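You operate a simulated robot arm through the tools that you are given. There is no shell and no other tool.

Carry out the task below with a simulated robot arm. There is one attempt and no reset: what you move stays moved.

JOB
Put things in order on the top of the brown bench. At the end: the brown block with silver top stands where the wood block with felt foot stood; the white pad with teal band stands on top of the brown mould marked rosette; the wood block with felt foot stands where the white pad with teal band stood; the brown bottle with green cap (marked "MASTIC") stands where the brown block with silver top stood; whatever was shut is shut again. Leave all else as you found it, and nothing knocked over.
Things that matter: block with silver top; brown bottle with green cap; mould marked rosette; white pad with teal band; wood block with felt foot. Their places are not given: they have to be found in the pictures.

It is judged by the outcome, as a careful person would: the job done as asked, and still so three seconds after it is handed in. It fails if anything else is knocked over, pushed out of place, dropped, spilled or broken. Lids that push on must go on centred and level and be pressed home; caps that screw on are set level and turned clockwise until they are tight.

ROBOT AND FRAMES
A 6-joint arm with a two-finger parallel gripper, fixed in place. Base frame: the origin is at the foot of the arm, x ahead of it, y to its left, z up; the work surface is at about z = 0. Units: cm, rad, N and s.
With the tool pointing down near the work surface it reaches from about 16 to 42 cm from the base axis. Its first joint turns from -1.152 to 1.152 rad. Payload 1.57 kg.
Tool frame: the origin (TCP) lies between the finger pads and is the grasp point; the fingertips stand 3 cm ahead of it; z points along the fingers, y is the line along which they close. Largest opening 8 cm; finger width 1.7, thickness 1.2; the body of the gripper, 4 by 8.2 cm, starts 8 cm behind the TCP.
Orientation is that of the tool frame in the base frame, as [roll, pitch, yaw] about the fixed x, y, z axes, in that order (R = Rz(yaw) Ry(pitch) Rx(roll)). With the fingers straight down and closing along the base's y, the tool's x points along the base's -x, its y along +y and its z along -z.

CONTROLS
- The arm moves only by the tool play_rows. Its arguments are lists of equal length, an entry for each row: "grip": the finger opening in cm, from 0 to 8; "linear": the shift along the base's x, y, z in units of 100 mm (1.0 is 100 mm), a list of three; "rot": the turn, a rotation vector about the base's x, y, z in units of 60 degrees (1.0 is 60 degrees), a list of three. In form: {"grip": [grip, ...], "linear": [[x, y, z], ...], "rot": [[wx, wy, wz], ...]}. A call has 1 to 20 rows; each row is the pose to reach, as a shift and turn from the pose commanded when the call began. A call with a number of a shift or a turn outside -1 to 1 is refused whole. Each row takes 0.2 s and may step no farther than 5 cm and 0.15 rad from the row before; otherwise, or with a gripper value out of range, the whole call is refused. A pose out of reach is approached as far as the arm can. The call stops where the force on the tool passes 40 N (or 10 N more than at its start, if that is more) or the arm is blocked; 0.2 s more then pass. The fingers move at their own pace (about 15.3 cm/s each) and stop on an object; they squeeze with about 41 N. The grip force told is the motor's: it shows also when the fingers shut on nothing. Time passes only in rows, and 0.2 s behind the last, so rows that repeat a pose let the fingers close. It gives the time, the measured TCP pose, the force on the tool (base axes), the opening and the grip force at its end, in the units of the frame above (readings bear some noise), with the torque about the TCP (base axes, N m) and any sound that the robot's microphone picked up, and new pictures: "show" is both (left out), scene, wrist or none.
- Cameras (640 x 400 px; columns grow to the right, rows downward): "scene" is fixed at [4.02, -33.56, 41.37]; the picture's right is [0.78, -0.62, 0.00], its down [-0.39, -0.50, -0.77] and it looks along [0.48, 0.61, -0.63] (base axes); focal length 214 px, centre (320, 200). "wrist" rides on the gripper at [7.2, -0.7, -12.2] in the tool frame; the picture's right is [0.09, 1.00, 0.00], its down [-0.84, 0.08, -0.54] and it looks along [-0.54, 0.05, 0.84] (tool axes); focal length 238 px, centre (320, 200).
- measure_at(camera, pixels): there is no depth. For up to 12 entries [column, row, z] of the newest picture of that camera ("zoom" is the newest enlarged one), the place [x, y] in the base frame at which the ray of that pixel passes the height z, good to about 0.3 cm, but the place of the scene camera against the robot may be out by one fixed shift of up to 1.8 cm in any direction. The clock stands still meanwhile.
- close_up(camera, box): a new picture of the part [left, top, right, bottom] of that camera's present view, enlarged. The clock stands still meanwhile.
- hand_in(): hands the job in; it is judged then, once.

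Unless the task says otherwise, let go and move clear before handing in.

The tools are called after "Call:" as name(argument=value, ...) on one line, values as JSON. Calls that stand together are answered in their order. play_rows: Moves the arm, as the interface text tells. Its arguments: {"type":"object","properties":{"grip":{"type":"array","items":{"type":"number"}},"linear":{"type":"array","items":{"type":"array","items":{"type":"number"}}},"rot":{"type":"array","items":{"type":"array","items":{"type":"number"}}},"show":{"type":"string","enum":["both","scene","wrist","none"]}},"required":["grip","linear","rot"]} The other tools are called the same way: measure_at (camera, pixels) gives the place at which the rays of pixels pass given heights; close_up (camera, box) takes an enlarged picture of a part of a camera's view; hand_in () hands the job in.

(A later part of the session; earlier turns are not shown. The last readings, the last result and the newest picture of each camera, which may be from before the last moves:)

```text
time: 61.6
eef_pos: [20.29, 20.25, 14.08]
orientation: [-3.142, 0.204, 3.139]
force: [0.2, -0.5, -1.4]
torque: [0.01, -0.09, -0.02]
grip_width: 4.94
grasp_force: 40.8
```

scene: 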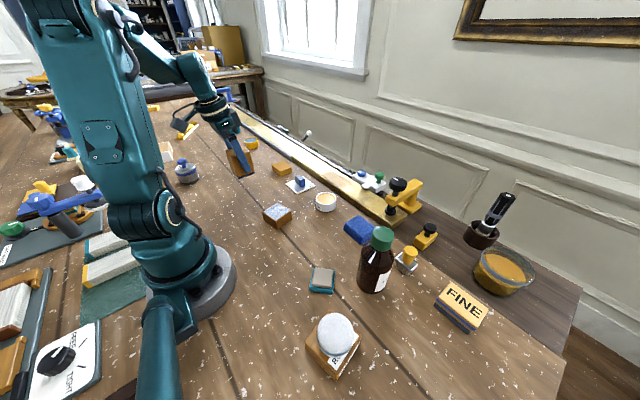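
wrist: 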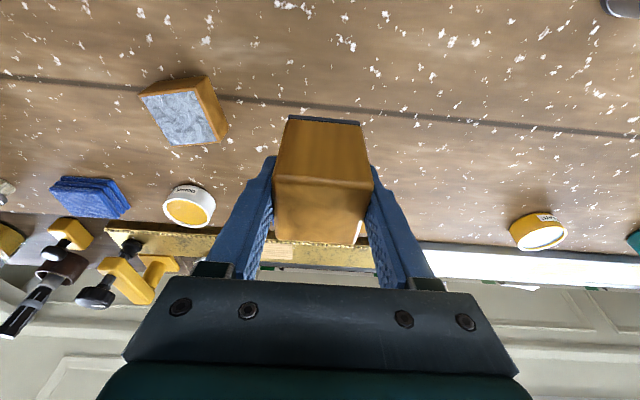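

Now at (20.3,20.25,14.1). I'll shift 0.75 cm in y and lower to ~0.6 cm above the bench.

Call:
play_rows(grip=[3, 3, 3, 3, 3, 3, 3, 3, 3, 3, 3, 3], linear=[[0, 0.02, -0.03], [-0.005, 0.04, -0.09], [-0.01, 0.06, -0.18], [-0.01, 0.075, -0.29], [-0.01, 0.075, -0.4], [-0.01, 0.075, -0.51], [-0.01, 0.075, -0.62], [-0.01, 0.075, -0.72], [-0.01, 0.075, -0.8], [-0.01, 0.075, -0.85], [-0.01, 0.075, -0.87], [-0.01, 0.075, -0.87]], rot=[[0, 0, 0], [0, 0, 0], [0, 0, 0], [0, 0, 0], [0, 0, 0], [0, 0, 0], [0, 0, 0], [0, 0, 0], [0, 0, 0], [0, 0, 0], [0, 0, 0], [0, 0, 0]], show="both")

Call:
close_up(camera="wrist", box=[240, 80, 400, 180])

Call:
close_up(camera="scene", box=[210, 140, 310, 220])

```text
time: 64.2
eef_pos: [20.29, 21.03, 5.4]
orientation: [-3.141, 0.203, 3.141]
force: [0.0, -0.4, -0.9]
torque: [0.01, 0.03, 0.02]
grip_width: 4.96
grasp_force: 41.1
```

scene: 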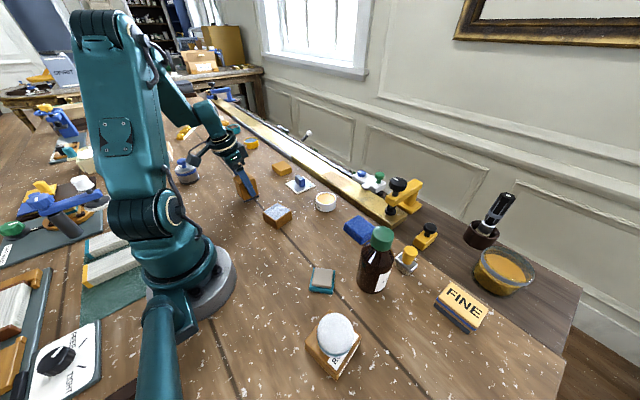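
wrist: 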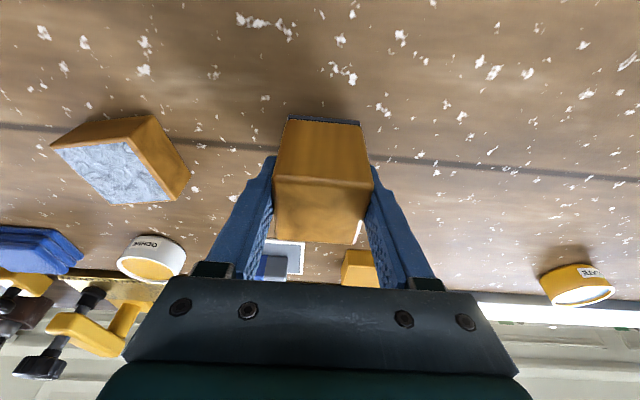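

```text
4.00 times, centred on (320, 130) of wrist
```

zoom: 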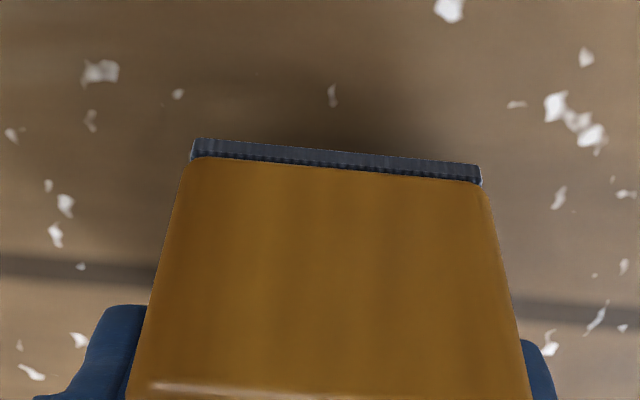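

```text
5.00 times, centred on (260, 180) of scene
```

zoom: 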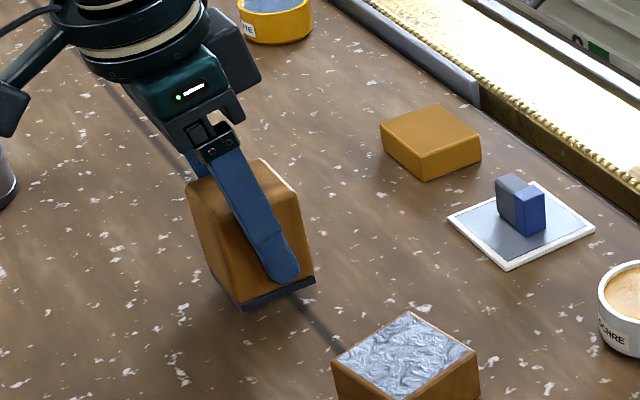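

Block is ~0.7 cm above the bench. I'll check its near base edge against the pad's recorded place.

Call:
measure_at(camera="wrist", pixels=[[288, 115, 0.7], [288, 115, 0.7], [360.5, 121.5, 0.7], [360.5, 121.5, 0.7], [288, 115, 0.7], [360.5, 121.5, 0.7]])

```text
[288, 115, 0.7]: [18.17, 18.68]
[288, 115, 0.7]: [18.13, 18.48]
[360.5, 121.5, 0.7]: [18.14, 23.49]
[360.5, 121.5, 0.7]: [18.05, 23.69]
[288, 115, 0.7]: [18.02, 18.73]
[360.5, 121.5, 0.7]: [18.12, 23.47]
```

It would land at ≈(20.5,21.1) – within 0.1 cm of target. I'll lower in small steps with a −0.1 cm x correction and watch force.

Call:
play_rows(grip=[3, 3, 3, 3, 3], linear=[[-0.01, -0.005, -0.015], [-0.01, -0.005, -0.03], [-0.01, -0.005, -0.045], [-0.01, -0.005, -0.055], [-0.01, -0.005, -0.055]], rot=[[0, 0, 0], [0, 0, 0], [0, 0, 0], [0, 0, 0], [0, 0, 0]], show="none")

Call:
play_rows(grip=[3, 3, 3], linear=[[0, 0, -0.005], [0, 0, -0.01], [0, 0, -0.01]], rot=[[0, 0, 0], [0, 0, 0], [0, 0, 0]], show="none")

```text
time: 65.4
eef_pos: [20.22, 20.81, 4.88]
orientation: [3.14, 0.2, 3.14]
force: [-0.2, 0.4, -1.4]
torque: [0.03, 0.0, -0.02]
grip_width: 4.96
grasp_force: 40.5
```

```text
time: 66.2
eef_pos: [20.36, 20.88, 4.89]
orientation: [3.141, 0.2, 3.14]
force: [-0.1, -0.2, -1.1]
torque: [0.01, 0.0, -0.01]
grip_width: 4.94
grasp_force: 40.6
```

Call:
play_rows(grip=[3, 3, 3], linear=[[0, 0, -0.005], [0, 0, -0.01], [0, 0, -0.01]], rot=[[0, 0, 0], [0, 0, 0], [0, 0, 0]], show="none")

Call:
play_rows(grip=[3, 3, 3], linear=[[0, 0, -0.005], [0, 0, -0.01], [0, 0, -0.01]], rot=[[0, 0, 0], [0, 0, 0], [0, 0, 0]], show="none")

```text
time: 67.0
eef_pos: [20.21, 20.75, 4.74]
orientation: [-3.14, 0.201, 3.14]
force: [0.2, 0.5, -1.2]
torque: [0.0, 0.02, 0.01]
grip_width: 4.96
grasp_force: 40.5
```

```text
time: 67.8
eef_pos: [20.33, 20.89, 4.61]
orientation: [3.14, 0.204, -3.142]
force: [-1.8, -3.0, 22.1]
torque: [-0.42, 0.26, -0.03]
grip_width: 4.93
grasp_force: 41.0
```

Contact at TCP z≈4.6, as expected. I'll ease off slightly, open, and rise.

Call:
play_rows(grip=[3, 3, 5.5, 8, 8, 8, 8, 8, 8, 8, 8], linear=[[0, 0, 0.005], [0, 0, 0.007], [0, 0, 0.007], [0, 0, 0.007], [0, 0, 0.007], [0, 0, 0.05], [0, 0, 0.15], [0, 0, 0.3], [0, 0, 0.5], [0, 0, 0.75], [0, 0, 0.95]], rot=[[0, 0, 0], [0, 0, 0], [0, 0, 0], [0, 0, 0], [0, 0, 0], [0, 0, 0], [0, 0, 0], [0, 0, 0], [0, 0, 0], [0, 0, 0], [0, 0, 0]], show="both")

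Call:
close_up(camera="wrist", box=[240, 60, 400, 200])

Call:
close_up(camera="scene", box=[210, 140, 310, 220])

```text
time: 70.2
eef_pos: [20.03, 21.04, 14.26]
orientation: [3.14, 0.2, -3.141]
force: [-0.2, 0.8, 0.7]
torque: [0.03, 0.01, 0.0]
grip_width: 7.99
grasp_force: 0.0
```

scene: 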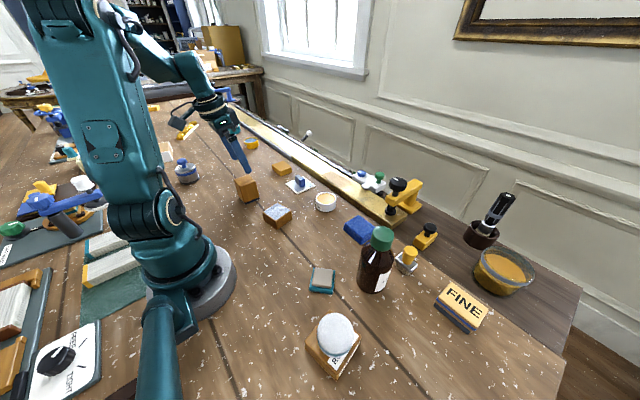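
wrist: 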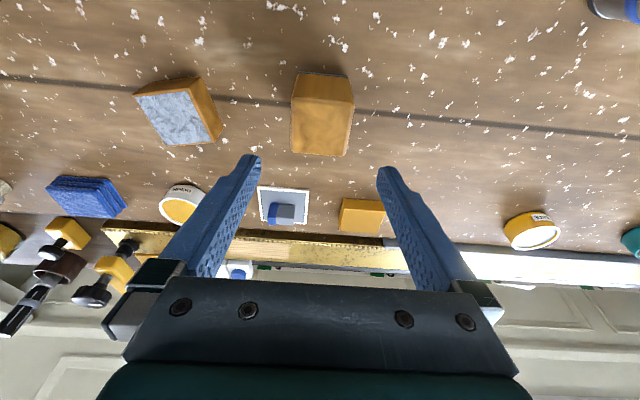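

```text
2.86 times, centred on (320, 130) of wrist
```

zoom: 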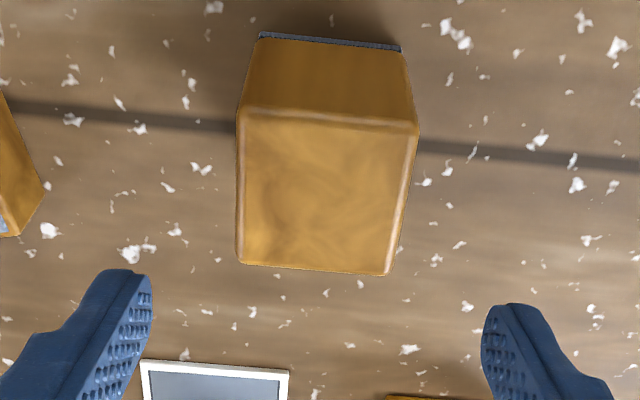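

```text
5.00 times, centred on (260, 180) of scene
```

zoom: 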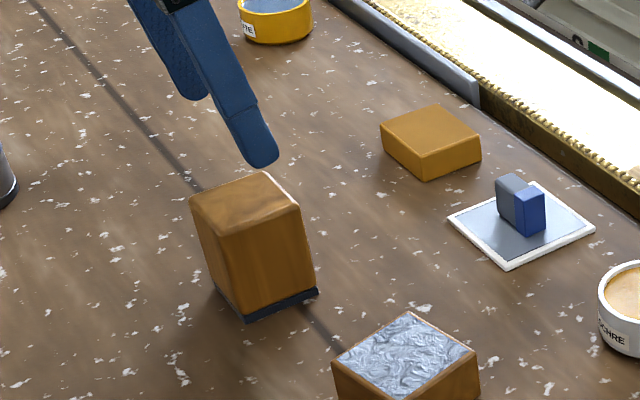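

The felt-foot block stands at the pad's old place. I'll verify its position and remeasure the silver block from here.

Call:
measure_at(camera="wrist", pixels=[[298.3, 72, 0], [348.3, 76.9, 0], [298.3, 72, 0], [348.3, 76.9, 0], [291, 107, 6.3], [354, 112.5, 6.3], [293, 151.7, 6.3], [344, 155.8, 6.3], [134, 95, 3], [199, 77, 3], [222, 138, 3], [171, 147, 3]])

```text
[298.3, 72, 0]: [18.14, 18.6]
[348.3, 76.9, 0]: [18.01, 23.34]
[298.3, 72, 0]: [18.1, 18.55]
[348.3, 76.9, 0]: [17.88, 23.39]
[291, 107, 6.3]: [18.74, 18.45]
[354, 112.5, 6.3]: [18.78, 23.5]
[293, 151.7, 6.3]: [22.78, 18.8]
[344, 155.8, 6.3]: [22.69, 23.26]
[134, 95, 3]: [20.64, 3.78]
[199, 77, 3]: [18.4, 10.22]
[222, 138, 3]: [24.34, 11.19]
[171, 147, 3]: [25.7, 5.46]
```

The felt-foot block is at ≈(20.45,20.97) – on target. Now to the silver block at ≈(22.45,7.0): move over it and turn the tool +13.3° to match its faces, keeping the tilt for the far placement.

Call:
play_rows(grip=[8, 8, 8, 8], linear=[[0.05, -0.3, 0.0], [0.1, -0.6, 0], [0.15, -0.9, 0], [0.2, -1.0, 0]], rot=[[0, 0, 0.07], [0, 0, 0.14], [0, 0, 0.2], [0, 0, 0.222]], show="none")

Call:
play_rows(grip=[8, 8, 8, 8], linear=[[0, -0.2, 0], [0, -0.41, -0.1], [0, -0.41, -0.2], [0, -0.41, -0.2]], rot=[[0, 0, 0], [0, 0, 0], [0, 0, 0], [0, 0, 0]], show="both")

Call:
close_up(camera="wrist", box=[220, 40, 420, 190])

```text
time: 71.2
eef_pos: [22.3, 10.81, 13.95]
orientation: [-3.142, 0.202, -2.911]
force: [0.5, -0.2, 0.1]
torque: [-0.01, -0.01, 0.03]
grip_width: 8.02
grasp_force: 0.0
```

```text
time: 72.2
eef_pos: [22.23, 6.84, 11.93]
orientation: [3.141, 0.203, -2.909]
force: [0.3, 0.4, 0.4]
torque: [0.0, -0.02, 0.0]
grip_width: 8.0
grasp_force: 0.1
```

scene: 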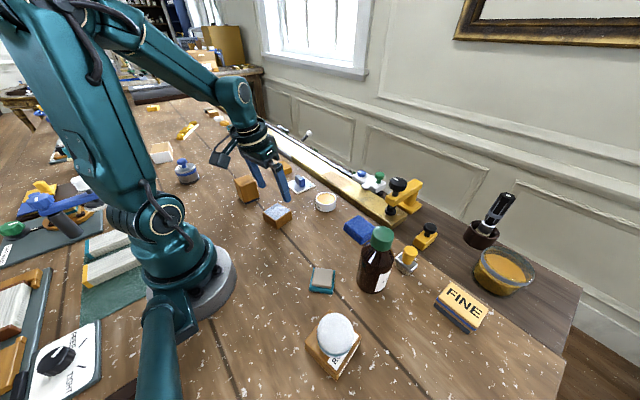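
wrist: 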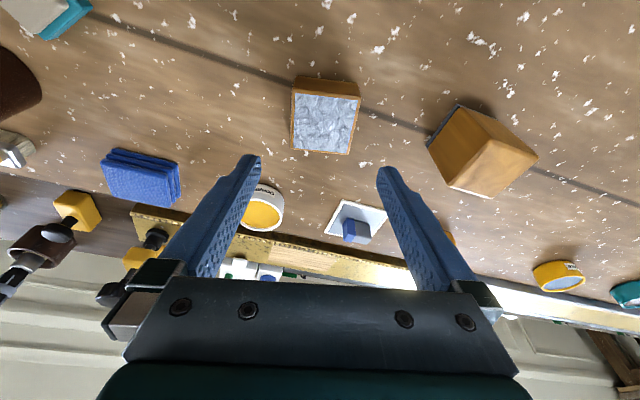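

```text
2.67 times, centred on (320, 115) of wrist
```

zoom: 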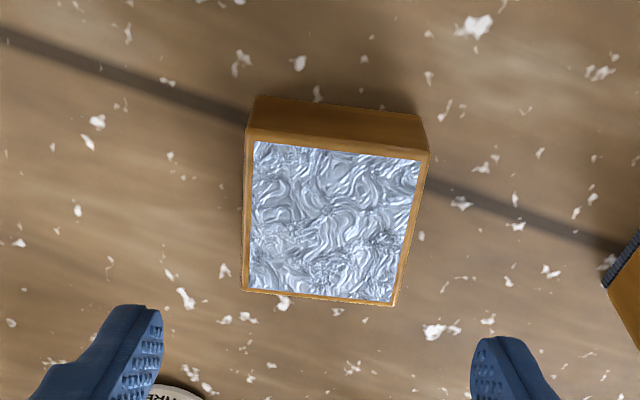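

The block is aligned with the tool now. Measuring its corners from this view.

Call:
measure_at(camera="zoom", pixels=[[246, 138, 3], [429, 153, 3], [397, 306, 3], [243, 290, 3], [246, 138, 3], [429, 153, 3], [397, 306, 3], [243, 290, 3], [255, 97, 0], [422, 115, 0], [255, 97, 0], [422, 115, 0]])

```text
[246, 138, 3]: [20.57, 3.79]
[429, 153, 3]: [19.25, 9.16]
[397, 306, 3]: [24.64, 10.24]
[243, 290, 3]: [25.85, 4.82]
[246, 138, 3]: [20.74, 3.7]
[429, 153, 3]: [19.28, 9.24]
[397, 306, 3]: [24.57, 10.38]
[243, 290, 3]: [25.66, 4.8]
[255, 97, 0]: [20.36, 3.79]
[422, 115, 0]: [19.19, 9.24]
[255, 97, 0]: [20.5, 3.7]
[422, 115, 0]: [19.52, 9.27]
```

Silver block centre ≈(22.52,7.0), height 3. I'll descend with TCP ~0.6 cm on the near side (the tilted fingers then cross its middle).

Call:
play_rows(grip=[8, 8, 8, 8, 8, 8, 8], linear=[[-0.02, 0.002, -0.1], [-0.03, 0.002, -0.25], [-0.03, 0.002, -0.4], [-0.03, 0.002, -0.53], [-0.03, 0.002, -0.65], [-0.03, 0.002, -0.73], [-0.03, 0.002, -0.73]], rot=[[0, 0, 0], [0, 0, 0], [0, 0, 0], [0, 0, 0], [0, 0, 0], [0, 0, 0], [0, 0, 0]], show="both")

Call:
close_up(camera="wrist", box=[220, 60, 420, 220])

Call:
close_up(camera="scene", box=[230, 150, 330, 240])

```text
time: 73.8
eef_pos: [21.88, 6.84, 4.76]
orientation: [-3.141, 0.201, -2.912]
force: [0.2, 0.5, 0.0]
torque: [0.01, 0.02, -0.01]
grip_width: 8.0
grasp_force: 0.1
```

scene: 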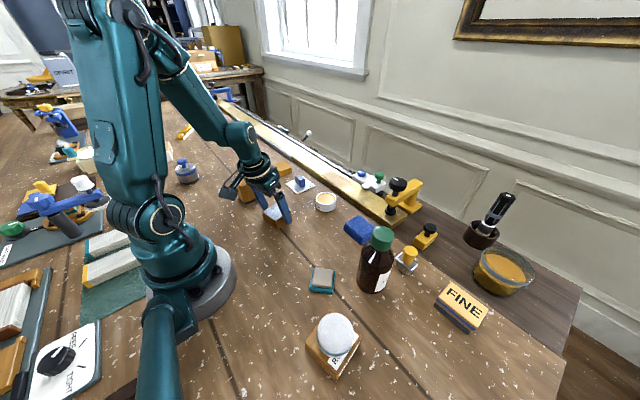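
wrist: 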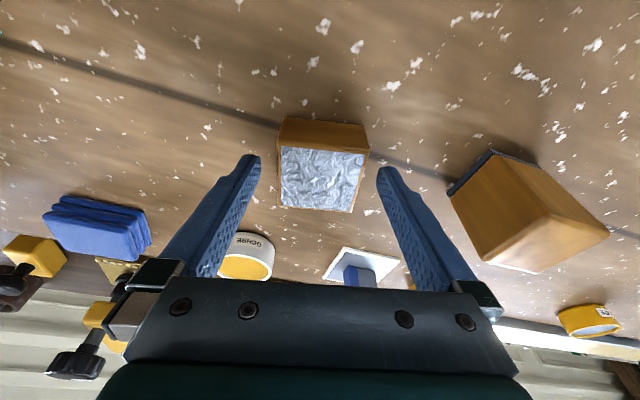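

```text
2.50 times, centred on (320, 140) of wrist
```

zoom: 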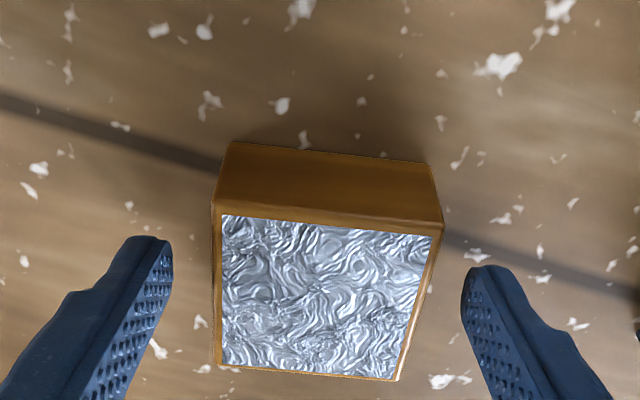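

```text
4.44 times, centred on (280, 195) of scene
```

zoom: 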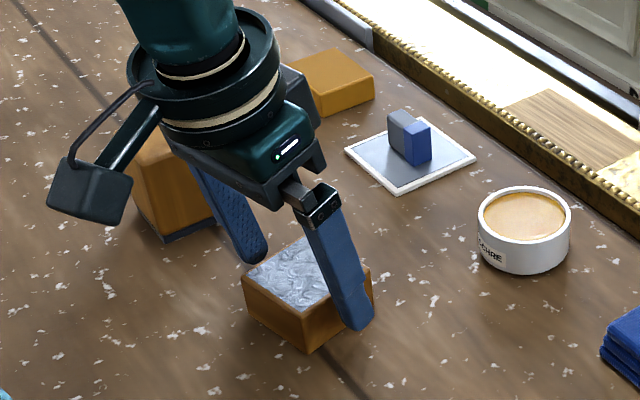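

Left gap looks wider than the right in this view, so I'll recheck the lateral centring before closing.

Call:
measure_at(camera="wrist", pixels=[[276.8, 141.2, 3], [369.2, 148.8, 3], [351.2, 212.4, 3], [278.4, 204.8, 3], [276.8, 141.2, 3], [369.2, 148.8, 3], [351.2, 212.4, 3], [278.4, 204.8, 3], [284.8, 116.8, 0], [364, 124, 0], [284.8, 116.8, 0], [364, 124, 0]])

```text
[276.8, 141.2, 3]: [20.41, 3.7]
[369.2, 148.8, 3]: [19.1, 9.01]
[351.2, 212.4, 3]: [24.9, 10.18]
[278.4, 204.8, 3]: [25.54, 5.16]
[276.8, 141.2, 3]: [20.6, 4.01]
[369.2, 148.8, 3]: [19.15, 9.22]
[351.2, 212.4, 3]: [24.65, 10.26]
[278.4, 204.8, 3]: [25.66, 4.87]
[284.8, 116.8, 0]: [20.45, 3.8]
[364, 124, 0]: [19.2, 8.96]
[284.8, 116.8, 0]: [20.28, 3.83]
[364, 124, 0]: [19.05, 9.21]
```

Centre ≈(22.5,7.05), so it is laterally centred within 0.1 cm. Down ~1 cm and close.

Call:
play_rows(grip=[8, 8, 8, 6.5, 4, 4, 4, 4, 4, 4], linear=[[0, 0.003, -0.05], [0, 0.006, -0.09], [0, 0.006, -0.1], [0, 0.006, -0.1], [0, 0.006, -0.1], [0, 0.006, -0.1], [0, 0.006, -0.1], [0, 0.006, -0.1], [0, 0.006, -0.1], [0, 0.006, -0.1]], rot=[[0, 0, 0], [0, 0, 0], [0, 0, 0], [0, 0, 0], [0, 0, 0], [0, 0, 0], [0, 0, 0], [0, 0, 0], [0, 0, 0], [0, 0, 0]], show="both")

Call:
close_up(camera="wrist", box=[220, 60, 420, 220])

Call:
close_up(camera="scene", box=[230, 150, 330, 240])

```text
time: 76.0
eef_pos: [21.99, 6.91, 3.91]
orientation: [3.141, 0.203, -2.91]
force: [-0.8, 0.0, -0.7]
torque: [0.01, -0.03, 0.01]
grip_width: 5.5
grasp_force: 41.3
```

scene: 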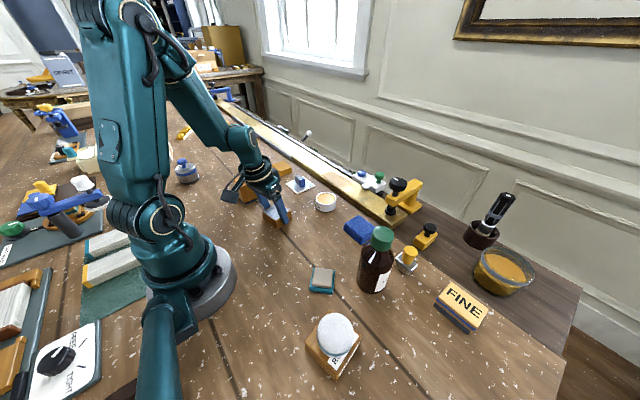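
wrist: 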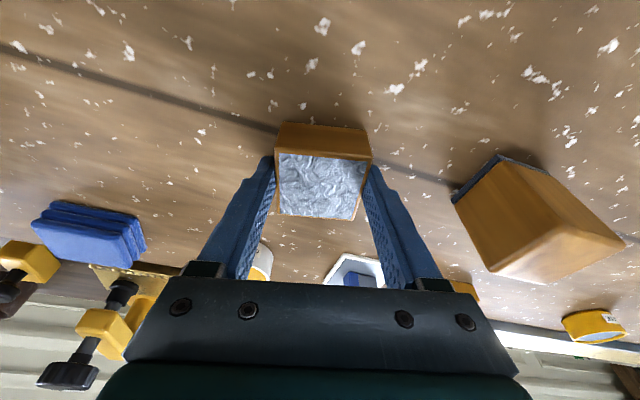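

```text
2.50 times, centred on (320, 140) of wrist
```

zoom: 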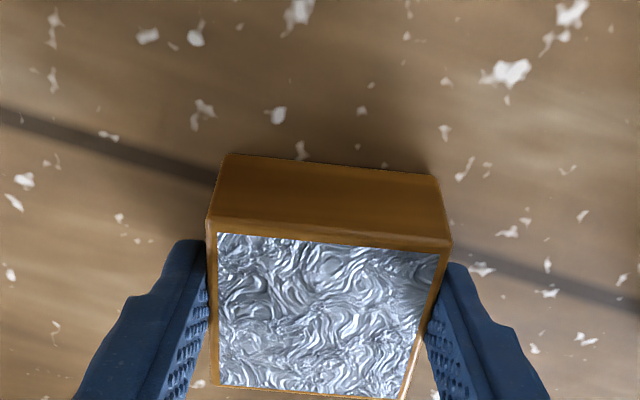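

```text
4.44 times, centred on (280, 195) of scene
```

zoom: 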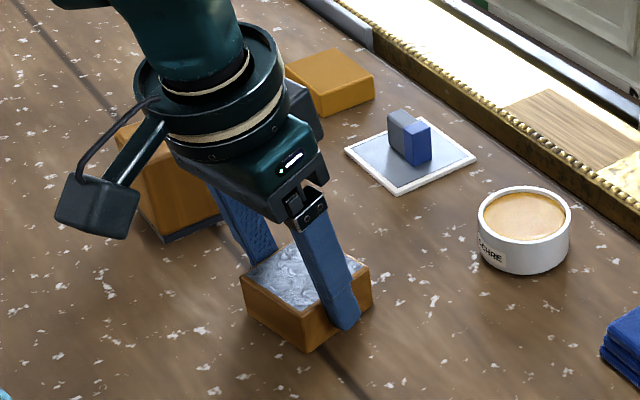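

Gripped at 5.5 cm. Slow 1 cm test lift.

Call:
play_rows(grip=[4, 4, 4, 4, 4, 4, 4], linear=[[0, 0, 0.01], [0, 0, 0.025], [0, 0, 0.045], [0, 0, 0.07], [0, 0, 0.1], [0, 0, 0.1], [0, 0, 0.1]], rot=[[0, 0, 0], [0, 0, 0], [0, 0, 0], [0, 0, 0], [0, 0, 0], [0, 0, 0], [0, 0, 0]], show="both")

Call:
close_up(camera="wrist", box=[220, 60, 420, 220])

Call:
close_up(camera="scene", box=[230, 150, 330, 240])

```text
time: 77.6
eef_pos: [21.91, 6.96, 4.75]
orientation: [-3.14, 0.201, -2.909]
force: [0.2, 0.2, -0.1]
torque: [-0.01, 0.0, -0.01]
grip_width: 5.49
grasp_force: 41.2
```

scene: 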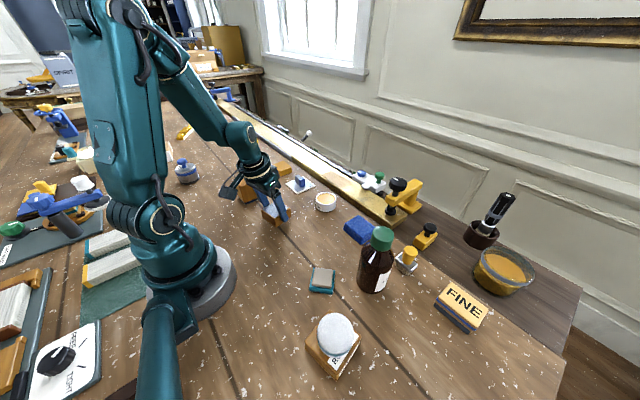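
wrist: 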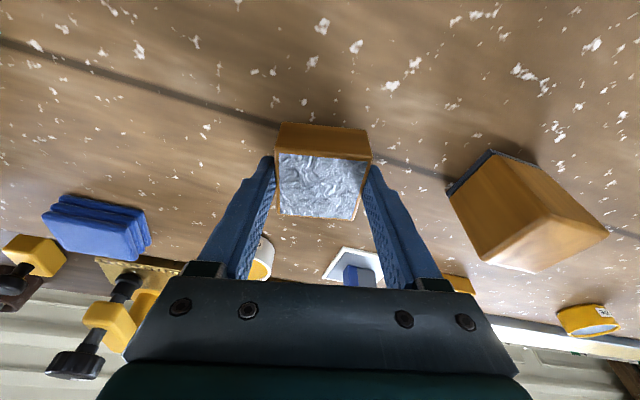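

```text
2.50 times, centred on (320, 140) of wrist
```

zoom: 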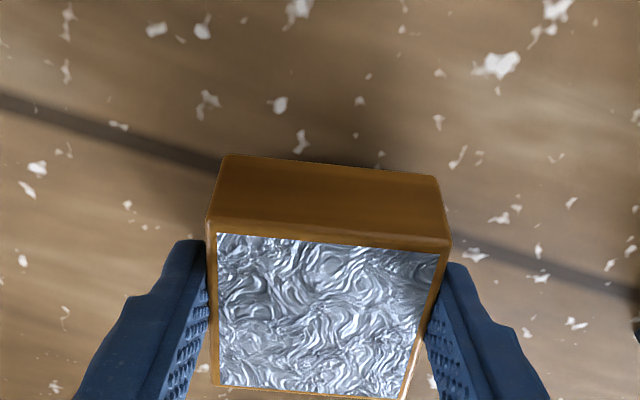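

```text
4.44 times, centred on (280, 195) of scene
```

zoom: 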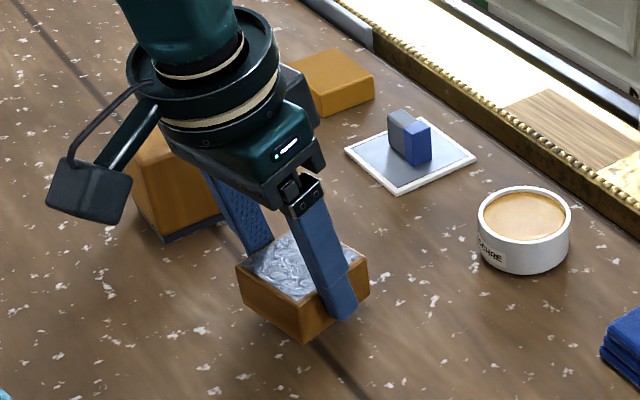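

No slip. Lifting and carrying toward the felt-foot block's old place, turning the tool back −13.3° on the way.

Call:
play_rows(grip=[4, 4, 4, 4, 4, 4, 4, 4, 4, 4, 4, 4, 4, 4, 4], linear=[[0, 0, 0.03], [0, 0, 0.09], [0, 0, 0.18], [0, 0, 0.28], [0, -0.02, 0.39], [0, -0.06, 0.5], [0, -0.12, 0.61], [0, -0.2, 0.72], [-0.01, -0.3, 0.83], [-0.02, -0.42, 0.92], [-0.02, -0.55, 0.98], [-0.03, -0.68, 1.0], [-0.03, -0.82, 1.0], [-0.03, -0.94, 1.0], [-0.03, -1.0, 1.0]], rot=[[0, 0, 0], [0, 0, 0], [0, 0, 0], [0, 0, 0], [0, 0, 0], [0, 0, -0.01], [0, 0, -0.03], [0, 0, -0.06], [0, 0, -0.09], [0, 0, -0.12], [0, 0, -0.15], [0, 0, -0.18], [0, 0, -0.2], [0, 0, -0.215], [0, 0, -0.222]], show="none")

Call:
play_rows(grip=[4, 4, 4, 4, 4, 4, 4, 4, 4], linear=[[0, -0.04, 0.02], [0, -0.12, 0.05], [0, -0.24, 0.1], [0, -0.38, 0.15], [0, -0.52, 0.18], [0, -0.66, 0.2], [0, -0.8, 0.2], [0, -0.94, 0.2], [0, -1.0, 0.2]], rot=[[0, 0, 0], [0, 0, 0], [0, 0, 0], [0, 0, 0], [0, 0, 0], [0, 0, 0], [0, 0, 0], [0, 0, 0], [0, 0, 0]], show="both")

```text
time: 80.8
eef_pos: [21.57, -3.07, 14.73]
orientation: [3.141, 0.203, 3.139]
force: [0.6, 0.5, -0.8]
torque: [0.0, 0.02, 0.0]
grip_width: 5.47
grasp_force: 40.7
```

```text
time: 82.8
eef_pos: [21.48, -13.07, 16.92]
orientation: [3.139, 0.2, -3.141]
force: [-0.8, 0.7, -0.4]
torque: [0.0, -0.03, 0.0]
grip_width: 5.5
grasp_force: 41.2
```

scene: 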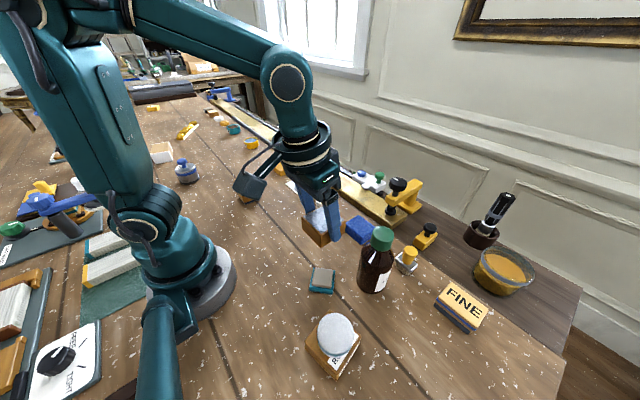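
wrist: 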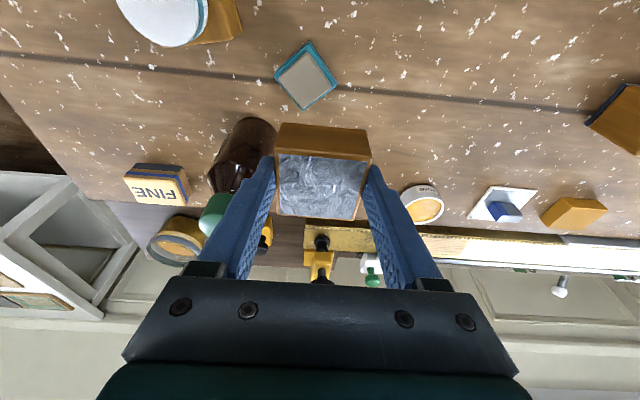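

Passing inside of the bottle at height; continuing.

Call:
play_rows(grip=[4, 4, 4, 4, 4, 4, 4, 4, 4], linear=[[0, -0.04, 0], [-0.01, -0.12, 0], [-0.02, -0.24, 0], [-0.03, -0.38, 0], [-0.03, -0.52, 0], [-0.03, -0.66, 0], [-0.03, -0.8, 0], [-0.03, -0.94, 0], [-0.03, -1.0, 0]], rot=[[0, 0, 0], [0, 0, 0], [0, 0, 0], [0, 0, 0], [0, 0, 0], [0, 0, 0], [0, 0, 0], [0, 0, 0], [0, 0, 0]], show="none")

Call:
play_rows(grip=[4, 4, 4, 4, 4, 4, 4, 4, 4, 4, 4], linear=[[0, -0.04, 0], [0, -0.12, 0], [0, -0.24, 0], [0.02, -0.38, 0], [0.06, -0.52, -0.02], [0.13, -0.65, -0.06], [0.21, -0.77, -0.12], [0.29, -0.87, -0.19], [0.36, -0.95, -0.25], [0.4, -0.99, -0.29], [0.42, -1.0, -0.3]], rot=[[0, 0, 0], [0, 0, 0], [0, 0, 0], [0, 0, 0], [0, 0, 0], [0, 0, 0], [0, 0, 0], [0, 0, 0], [0, 0, 0], [0, 0, 0], [0, 0, 0]], show="both")

```text
time: 84.8
eef_pos: [21.34, -23.11, 16.82]
orientation: [-3.14, 0.201, 3.138]
force: [0.1, 0.5, -1.0]
torque: [-0.01, -0.01, 0.01]
grip_width: 5.52
grasp_force: 40.7
```

```text
time: 87.2
eef_pos: [25.37, -33.1, 13.79]
orientation: [3.141, 0.199, 3.141]
force: [0.6, 0.5, -0.2]
torque: [-0.02, 0.03, -0.01]
grip_width: 5.48
grasp_force: 41.6
```

scene: 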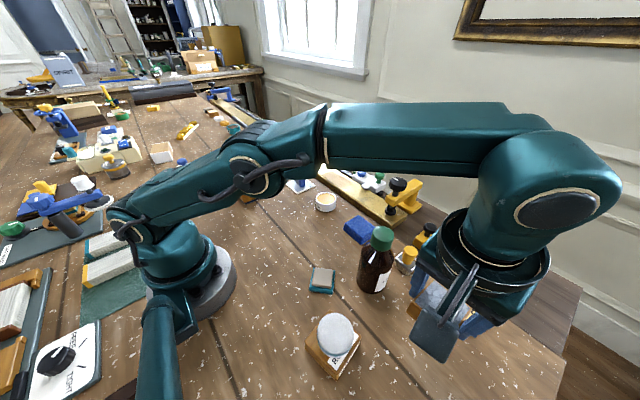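
wrist: 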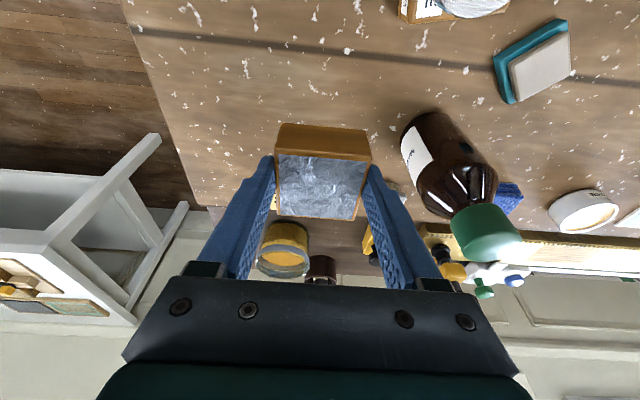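

Now above the destination. Lowering to about 1 cm above the bench with small xy corrections.

Call:
play_rows(grip=[4, 4, 4, 4, 4, 4, 4, 4, 4, 4, 4, 4], linear=[[0.01, 0.005, -0.03], [0.03, 0.01, -0.09], [0.05, 0.01, -0.18], [0.065, 0.01, -0.29], [0.065, 0.01, -0.4], [0.065, 0.01, -0.51], [0.065, 0.01, -0.62], [0.065, 0.01, -0.73], [0.065, 0.01, -0.82], [0.065, 0.01, -0.88], [0.065, 0.01, -0.9], [0.065, 0.01, -0.9]], rot=[[0, 0, 0], [0, 0, 0], [0, 0, 0], [0, 0, 0], [0, 0, 0], [0, 0, 0], [0, 0, 0], [0, 0, 0], [0, 0, 0], [0, 0, 0], [0, 0, 0], [0, 0, 0]], show="both")

Call:
close_up(camera="wrist", box=[220, 80, 420, 230])

Call:
close_up(camera="scene", box=[370, 250, 510, 370])

```text
time: 89.8
eef_pos: [26.33, -32.87, 4.86]
orientation: [3.141, 0.203, 3.139]
force: [-1.1, 0.2, -1.6]
torque: [0.0, -0.01, 0.01]
grip_width: 5.49
grasp_force: 40.2
```

scene: 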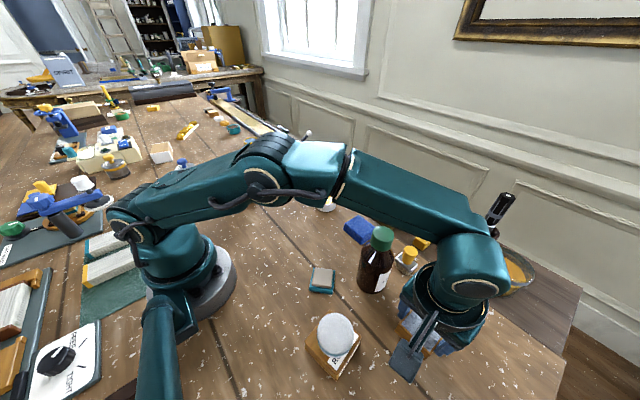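
wrist: 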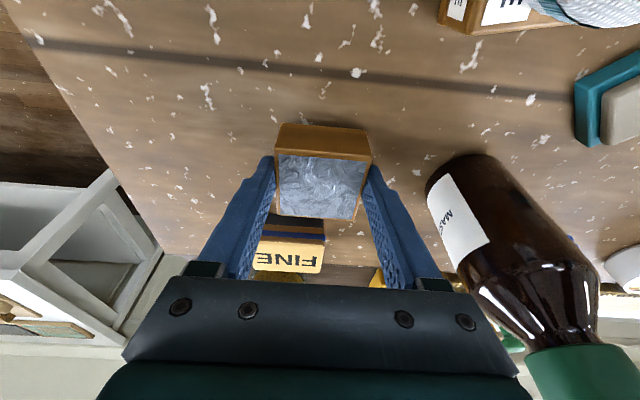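

```text
2.67 times, centred on (320, 155) of wrist
```

zoom: 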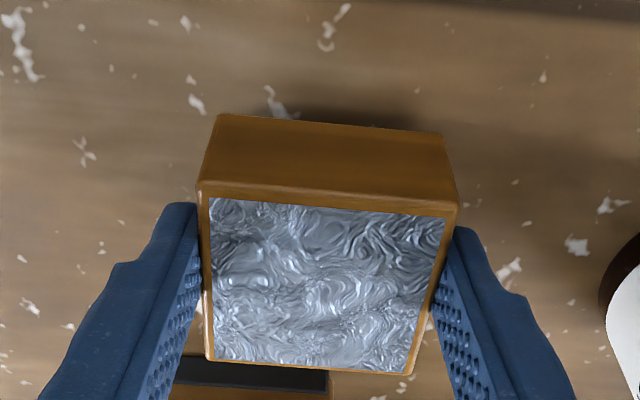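

```text
3.33 times, centred on (440, 310) of scene
```

zoom: 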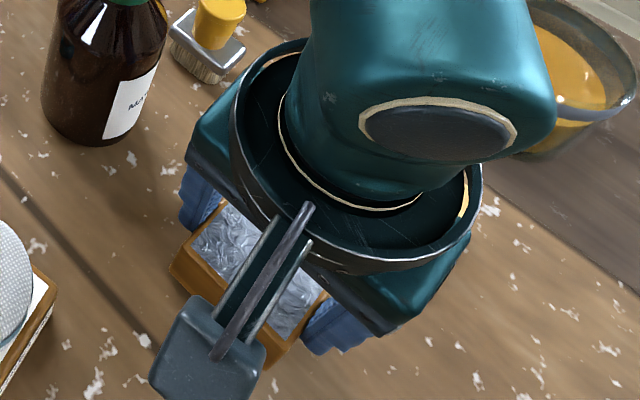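

I'll measure the held block's corners to predict where it will land.

Call:
measure_at(camera="wrist", pixels=[[282.9, 123.1, 1.05], [366.1, 130.3, 1.05], [275, 149.4, 4.1], [371.4, 157.6, 4.1], [277.3, 214.3, 4.1], [354.1, 220.6, 4.1], [282.9, 123.1, 1.05], [366.1, 130.3, 1.05], [275, 149.4, 4.1], [371.4, 157.6, 4.1], [277.3, 214.3, 4.1], [354.1, 220.6, 4.1]])

```text
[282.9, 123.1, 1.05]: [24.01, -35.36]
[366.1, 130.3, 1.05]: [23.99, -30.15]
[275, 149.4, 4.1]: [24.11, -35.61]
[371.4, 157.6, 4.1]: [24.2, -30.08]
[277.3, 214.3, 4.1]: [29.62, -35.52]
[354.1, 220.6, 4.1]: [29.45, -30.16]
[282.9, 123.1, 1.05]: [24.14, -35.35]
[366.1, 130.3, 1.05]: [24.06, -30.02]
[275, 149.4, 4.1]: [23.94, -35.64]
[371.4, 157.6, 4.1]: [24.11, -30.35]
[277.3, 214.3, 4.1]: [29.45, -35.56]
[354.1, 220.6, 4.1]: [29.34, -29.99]
```

Predicted centre ≈(26.77,-32.83); target (26.65,-32.95). Correct by (−0.1,−0.12) and lower to contact.

Call:
play_rows(grip=[4, 4, 4, 4, 4, 4], linear=[[-0.005, -0.006, -0.02], [-0.01, -0.012, -0.04], [-0.01, -0.012, -0.06], [-0.01, -0.012, -0.075], [-0.01, -0.012, -0.08], [-0.01, -0.012, -0.08]], rot=[[0, 0, 0], [0, 0, 0], [0, 0, 0], [0, 0, 0], [0, 0, 0], [0, 0, 0]], show="none")

Call:
play_rows(grip=[4, 4, 4], linear=[[0, 0, -0.005], [0, 0, -0.01], [0, 0, -0.01]], rot=[[0, 0, 0], [0, 0, 0], [0, 0, 0]], show="none")

```text
time: 91.2
eef_pos: [26.14, -33.14, 4.05]
orientation: [-3.141, 0.203, 3.139]
force: [-0.1, 0.4, -1.1]
torque: [0.01, -0.01, -0.02]
grip_width: 5.49
grasp_force: 41.3
```

```text
time: 92.0
eef_pos: [26.06, -33.08, 3.9]
orientation: [-3.141, 0.203, 3.138]
force: [1.1, 0.4, -1.0]
torque: [-0.01, -0.01, -0.02]
grip_width: 5.5
grasp_force: 40.3
```

Call:
play_rows(grip=[4, 4, 4], linear=[[0, 0, -0.005], [0, 0, -0.01], [0, 0, -0.01]], rot=[[0, 0, 0], [0, 0, 0], [0, 0, 0]], show="none")

Call:
play_rows(grip=[4, 4, 4], linear=[[0, 0, -0.005], [0, 0, -0.007], [0, 0, -0.007]], rot=[[0, 0, 0], [0, 0, 0], [0, 0, 0]], show="none")

```text
time: 92.8
eef_pos: [26.16, -33.2, 3.92]
orientation: [3.141, 0.202, 3.14]
force: [-1.8, 2.2, 7.4]
torque: [0.06, 0.08, 0.03]
grip_width: 5.51
grasp_force: 41.1
```

```text
time: 93.6
eef_pos: [26.1, -33.27, 3.86]
orientation: [-3.138, 0.204, -3.141]
force: [1.6, 2.6, 20.1]
torque: [0.25, 0.15, -0.01]
grip_width: 5.47
grasp_force: 40.5
```

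Contact (20 N). I'll ease off a touch and take a picture to verify the position before releasing.

Call:
play_rows(grip=[4, 4], linear=[[0, 0, 0.004], [0, 0, 0.006]], rot=[[0, 0, 0], [0, 0, 0]], show="wrist")

Call:
close_up(camera="wrist", box=[220, 80, 420, 230])

Call:
measure_at(camera="wrist", pixels=[[282.9, 123.1, 0], [366.1, 130.3, 0], [275, 149.4, 3.05], [371.4, 157.6, 3.05], [277.3, 214.3, 3.05], [354.1, 220.6, 3.05], [282.9, 123.1, 0], [366.1, 130.3, 0], [275, 149.4, 3.05], [371.4, 157.6, 3.05], [277.3, 214.3, 3.05], [354.1, 220.6, 3.05]])

```text
time: 94.2
eef_pos: [26.05, -33.13, 3.96]
orientation: [3.141, 0.203, 3.14]
force: [2.0, -0.6, 16.9]
torque: [-0.06, -0.22, -0.01]
grip_width: 5.47
grasp_force: 41.9
```

wrist: 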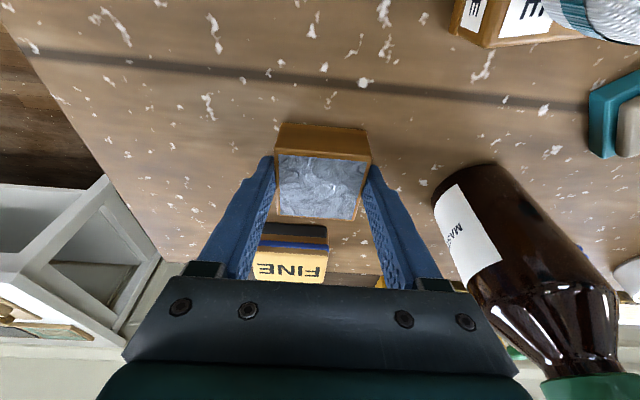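

```text
2.67 times, centred on (320, 155) of wrist
```

zoom: 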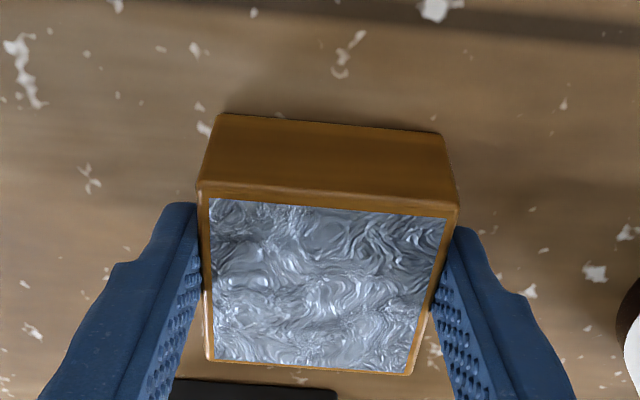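

```text
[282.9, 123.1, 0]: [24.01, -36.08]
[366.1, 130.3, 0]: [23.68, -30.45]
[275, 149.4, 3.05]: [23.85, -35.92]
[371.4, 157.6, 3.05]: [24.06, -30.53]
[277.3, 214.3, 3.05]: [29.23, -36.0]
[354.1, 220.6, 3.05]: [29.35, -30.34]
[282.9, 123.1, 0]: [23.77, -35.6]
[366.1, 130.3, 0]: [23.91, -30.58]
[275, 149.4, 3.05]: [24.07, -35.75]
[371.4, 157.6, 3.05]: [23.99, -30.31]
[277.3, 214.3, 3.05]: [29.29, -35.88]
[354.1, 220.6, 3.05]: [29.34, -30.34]
```

The block would sit ≈0.2 cm too far in −y. I'll lift 0.3 cm, shift +0.18 cm in y, and set it down again.

Call:
play_rows(grip=[4, 4, 4, 4, 4, 4, 4, 4], linear=[[0, 0, 0.015], [0, 0, 0.03], [0.002, 0.01, 0.03], [0.004, 0.018, 0.03], [0.004, 0.018, 0.02], [0.004, 0.018, 0.01], [0.004, 0.018, 0.005], [0.004, 0.018, 0.005]], rot=[[0, 0, 0], [0, 0, 0], [0, 0, 0], [0, 0, 0], [0, 0, 0], [0, 0, 0], [0, 0, 0], [0, 0, 0]], show="wrist")

Call:
measure_at(camera="wrist", pixels=[[282.9, 123.1, 0], [366.1, 130.3, 0], [275, 149.4, 3.05], [371.4, 157.6, 3.05], [277.3, 214.3, 3.05], [354.1, 220.6, 3.05], [282.9, 123.1, 0], [366.1, 130.3, 0], [275, 149.4, 3.05], [371.4, 157.6, 3.05], [277.3, 214.3, 3.05], [354.1, 220.6, 3.05]])

```text
time: 96.0
eef_pos: [26.08, -33.03, 3.91]
orientation: [3.141, 0.203, 3.139]
force: [0.5, 0.3, -0.8]
torque: [-0.01, 0.02, 0.0]
grip_width: 5.46
grasp_force: 41.0
```

wrist: 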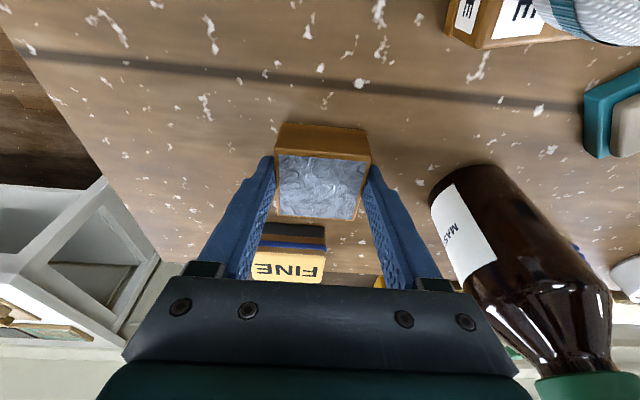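

```text
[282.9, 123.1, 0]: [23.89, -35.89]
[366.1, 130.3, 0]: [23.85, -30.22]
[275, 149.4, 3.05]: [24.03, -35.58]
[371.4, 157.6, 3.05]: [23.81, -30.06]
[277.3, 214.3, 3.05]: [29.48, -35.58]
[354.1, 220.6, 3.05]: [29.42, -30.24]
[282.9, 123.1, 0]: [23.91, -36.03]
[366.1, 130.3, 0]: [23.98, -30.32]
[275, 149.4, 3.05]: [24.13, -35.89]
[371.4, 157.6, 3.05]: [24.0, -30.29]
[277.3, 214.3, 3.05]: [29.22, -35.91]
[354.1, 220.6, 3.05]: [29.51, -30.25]
```

Now centred ≈(26.7,-33.0). Lower the last fraction and release.

Call:
play_rows(grip=[4, 4, 4], linear=[[0, 0, -0.004], [0, 0, -0.008], [0, 0, -0.008]], rot=[[0, 0, 0], [0, 0, 0], [0, 0, 0]], show="none")

```text
time: 96.8
eef_pos: [26.14, -33.0, 3.78]
orientation: [3.14, 0.202, 3.14]
force: [-1.0, 2.8, 7.8]
torque: [0.05, 0.02, -0.01]
grip_width: 5.48
grasp_force: 41.5
```

Light contact (8 N). Releasing and rising.

Call:
play_rows(grip=[5.5, 6.5, 8, 8, 8, 8, 8, 8, 8, 8], linear=[[0, 0, 0], [0, 0, 0], [0, 0, 0], [0, 0, 0.02], [0, 0, 0.1], [0, 0, 0.25], [0, 0, 0.45], [-0.05, 0.05, 0.65], [-0.15, 0.1, 0.85], [-0.2, 0.15, 0.95]], rot=[[0, 0, 0], [0, 0, 0], [0, 0, 0], [0, 0, 0], [0, 0, 0], [0, 0, 0], [0, 0, 0], [0, 0, 0], [0, 0, 0], [0, 0, 0]], show="both")

Call:
close_up(camera="wrist", box=[220, 60, 480, 220])

Call:
close_up(camera="scene", box=[330, 220, 510, 360])

```text
time: 99.0
eef_pos: [23.99, -31.65, 13.41]
orientation: [3.141, 0.201, 3.14]
force: [0.0, -0.3, 0.3]
torque: [0.01, 0.01, 0.01]
grip_width: 7.99
grasp_force: 0.0
```

scene: 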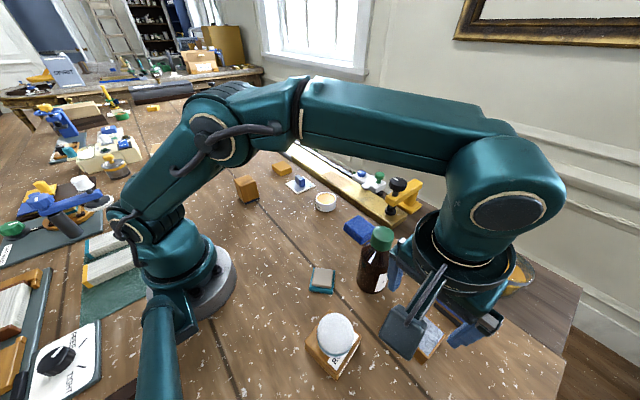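
wrist: 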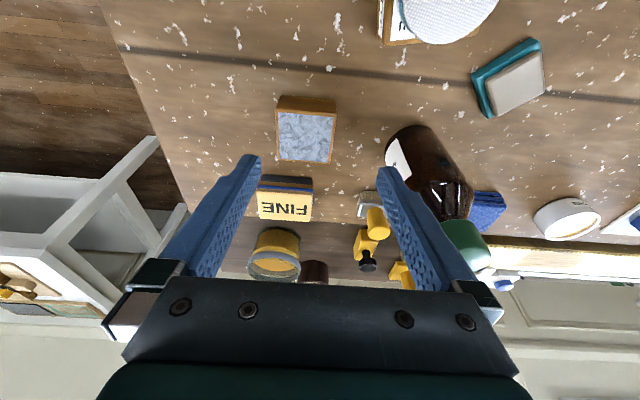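

```text
2.46 times, centred on (350, 140) of wrist
```

zoom: 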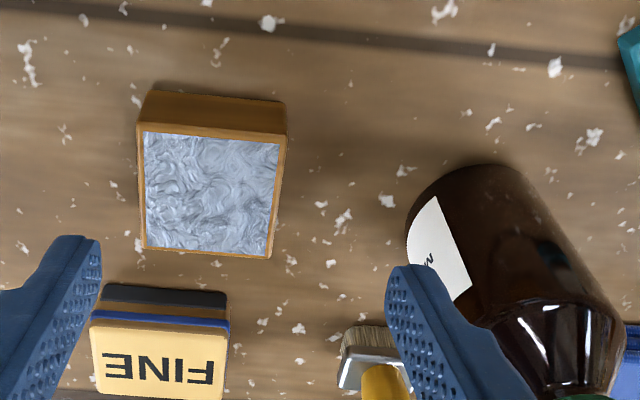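

```text
2.86 times, centred on (420, 290) of scene
```

zoom: 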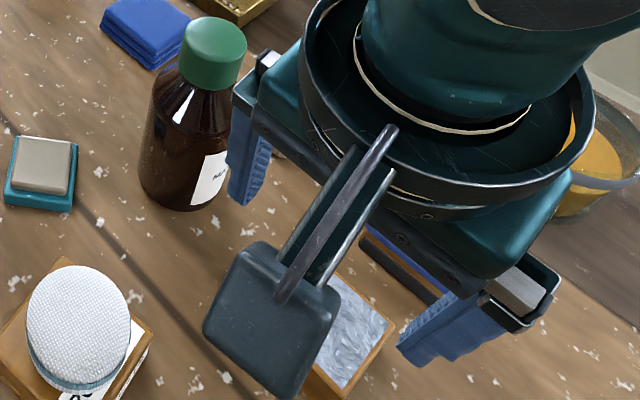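

The silver block stands at the felt-foot block's old place. Quick check of its position and first measurement of the bottle base.

Call:
measure_at(camera="wrist", pixels=[[264.2, 109.5, 3.05], [324.4, 114.8, 3.05], [317.5, 163.6, 3.05], [265.5, 158.7, 3.05], [277.5, 96.5, 0], [335, 102, 0]])

Call:
close_up(camera="wrist", box=[230, 70, 360, 180])

```text
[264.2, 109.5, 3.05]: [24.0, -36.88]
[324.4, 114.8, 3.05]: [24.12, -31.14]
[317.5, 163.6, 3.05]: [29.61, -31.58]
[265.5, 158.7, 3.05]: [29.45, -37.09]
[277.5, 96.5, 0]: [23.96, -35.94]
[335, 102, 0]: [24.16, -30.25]
```

```text
3.64 times, centred on (295, 125) of wrist
```

zoom: 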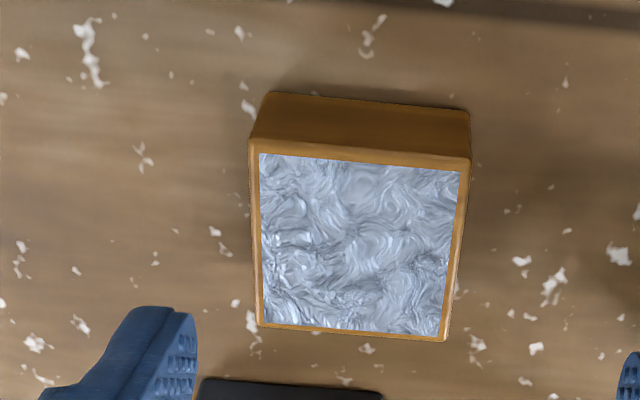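

My pixel conversion was off for the top corners; I'll re-measure with the new zoom.

Call:
measure_at(camera="zoom", pixels=[[250, 142, 3.05], [470, 160, 3.05], [445, 340, 3.05], [257, 325, 3.05], [250, 142, 3.05], [470, 160, 3.05], [445, 340, 3.05], [257, 325, 3.05], [267, 93, 0], [469, 110, 0], [267, 93, 0], [469, 110, 0]])

```text
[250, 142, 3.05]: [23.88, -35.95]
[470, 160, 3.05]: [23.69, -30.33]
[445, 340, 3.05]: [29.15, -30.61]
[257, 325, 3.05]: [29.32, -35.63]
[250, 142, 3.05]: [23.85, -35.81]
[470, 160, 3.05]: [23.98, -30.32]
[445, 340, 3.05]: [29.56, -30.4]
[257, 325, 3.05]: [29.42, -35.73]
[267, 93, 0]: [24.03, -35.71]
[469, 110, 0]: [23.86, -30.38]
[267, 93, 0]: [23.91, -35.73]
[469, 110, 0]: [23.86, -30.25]
```

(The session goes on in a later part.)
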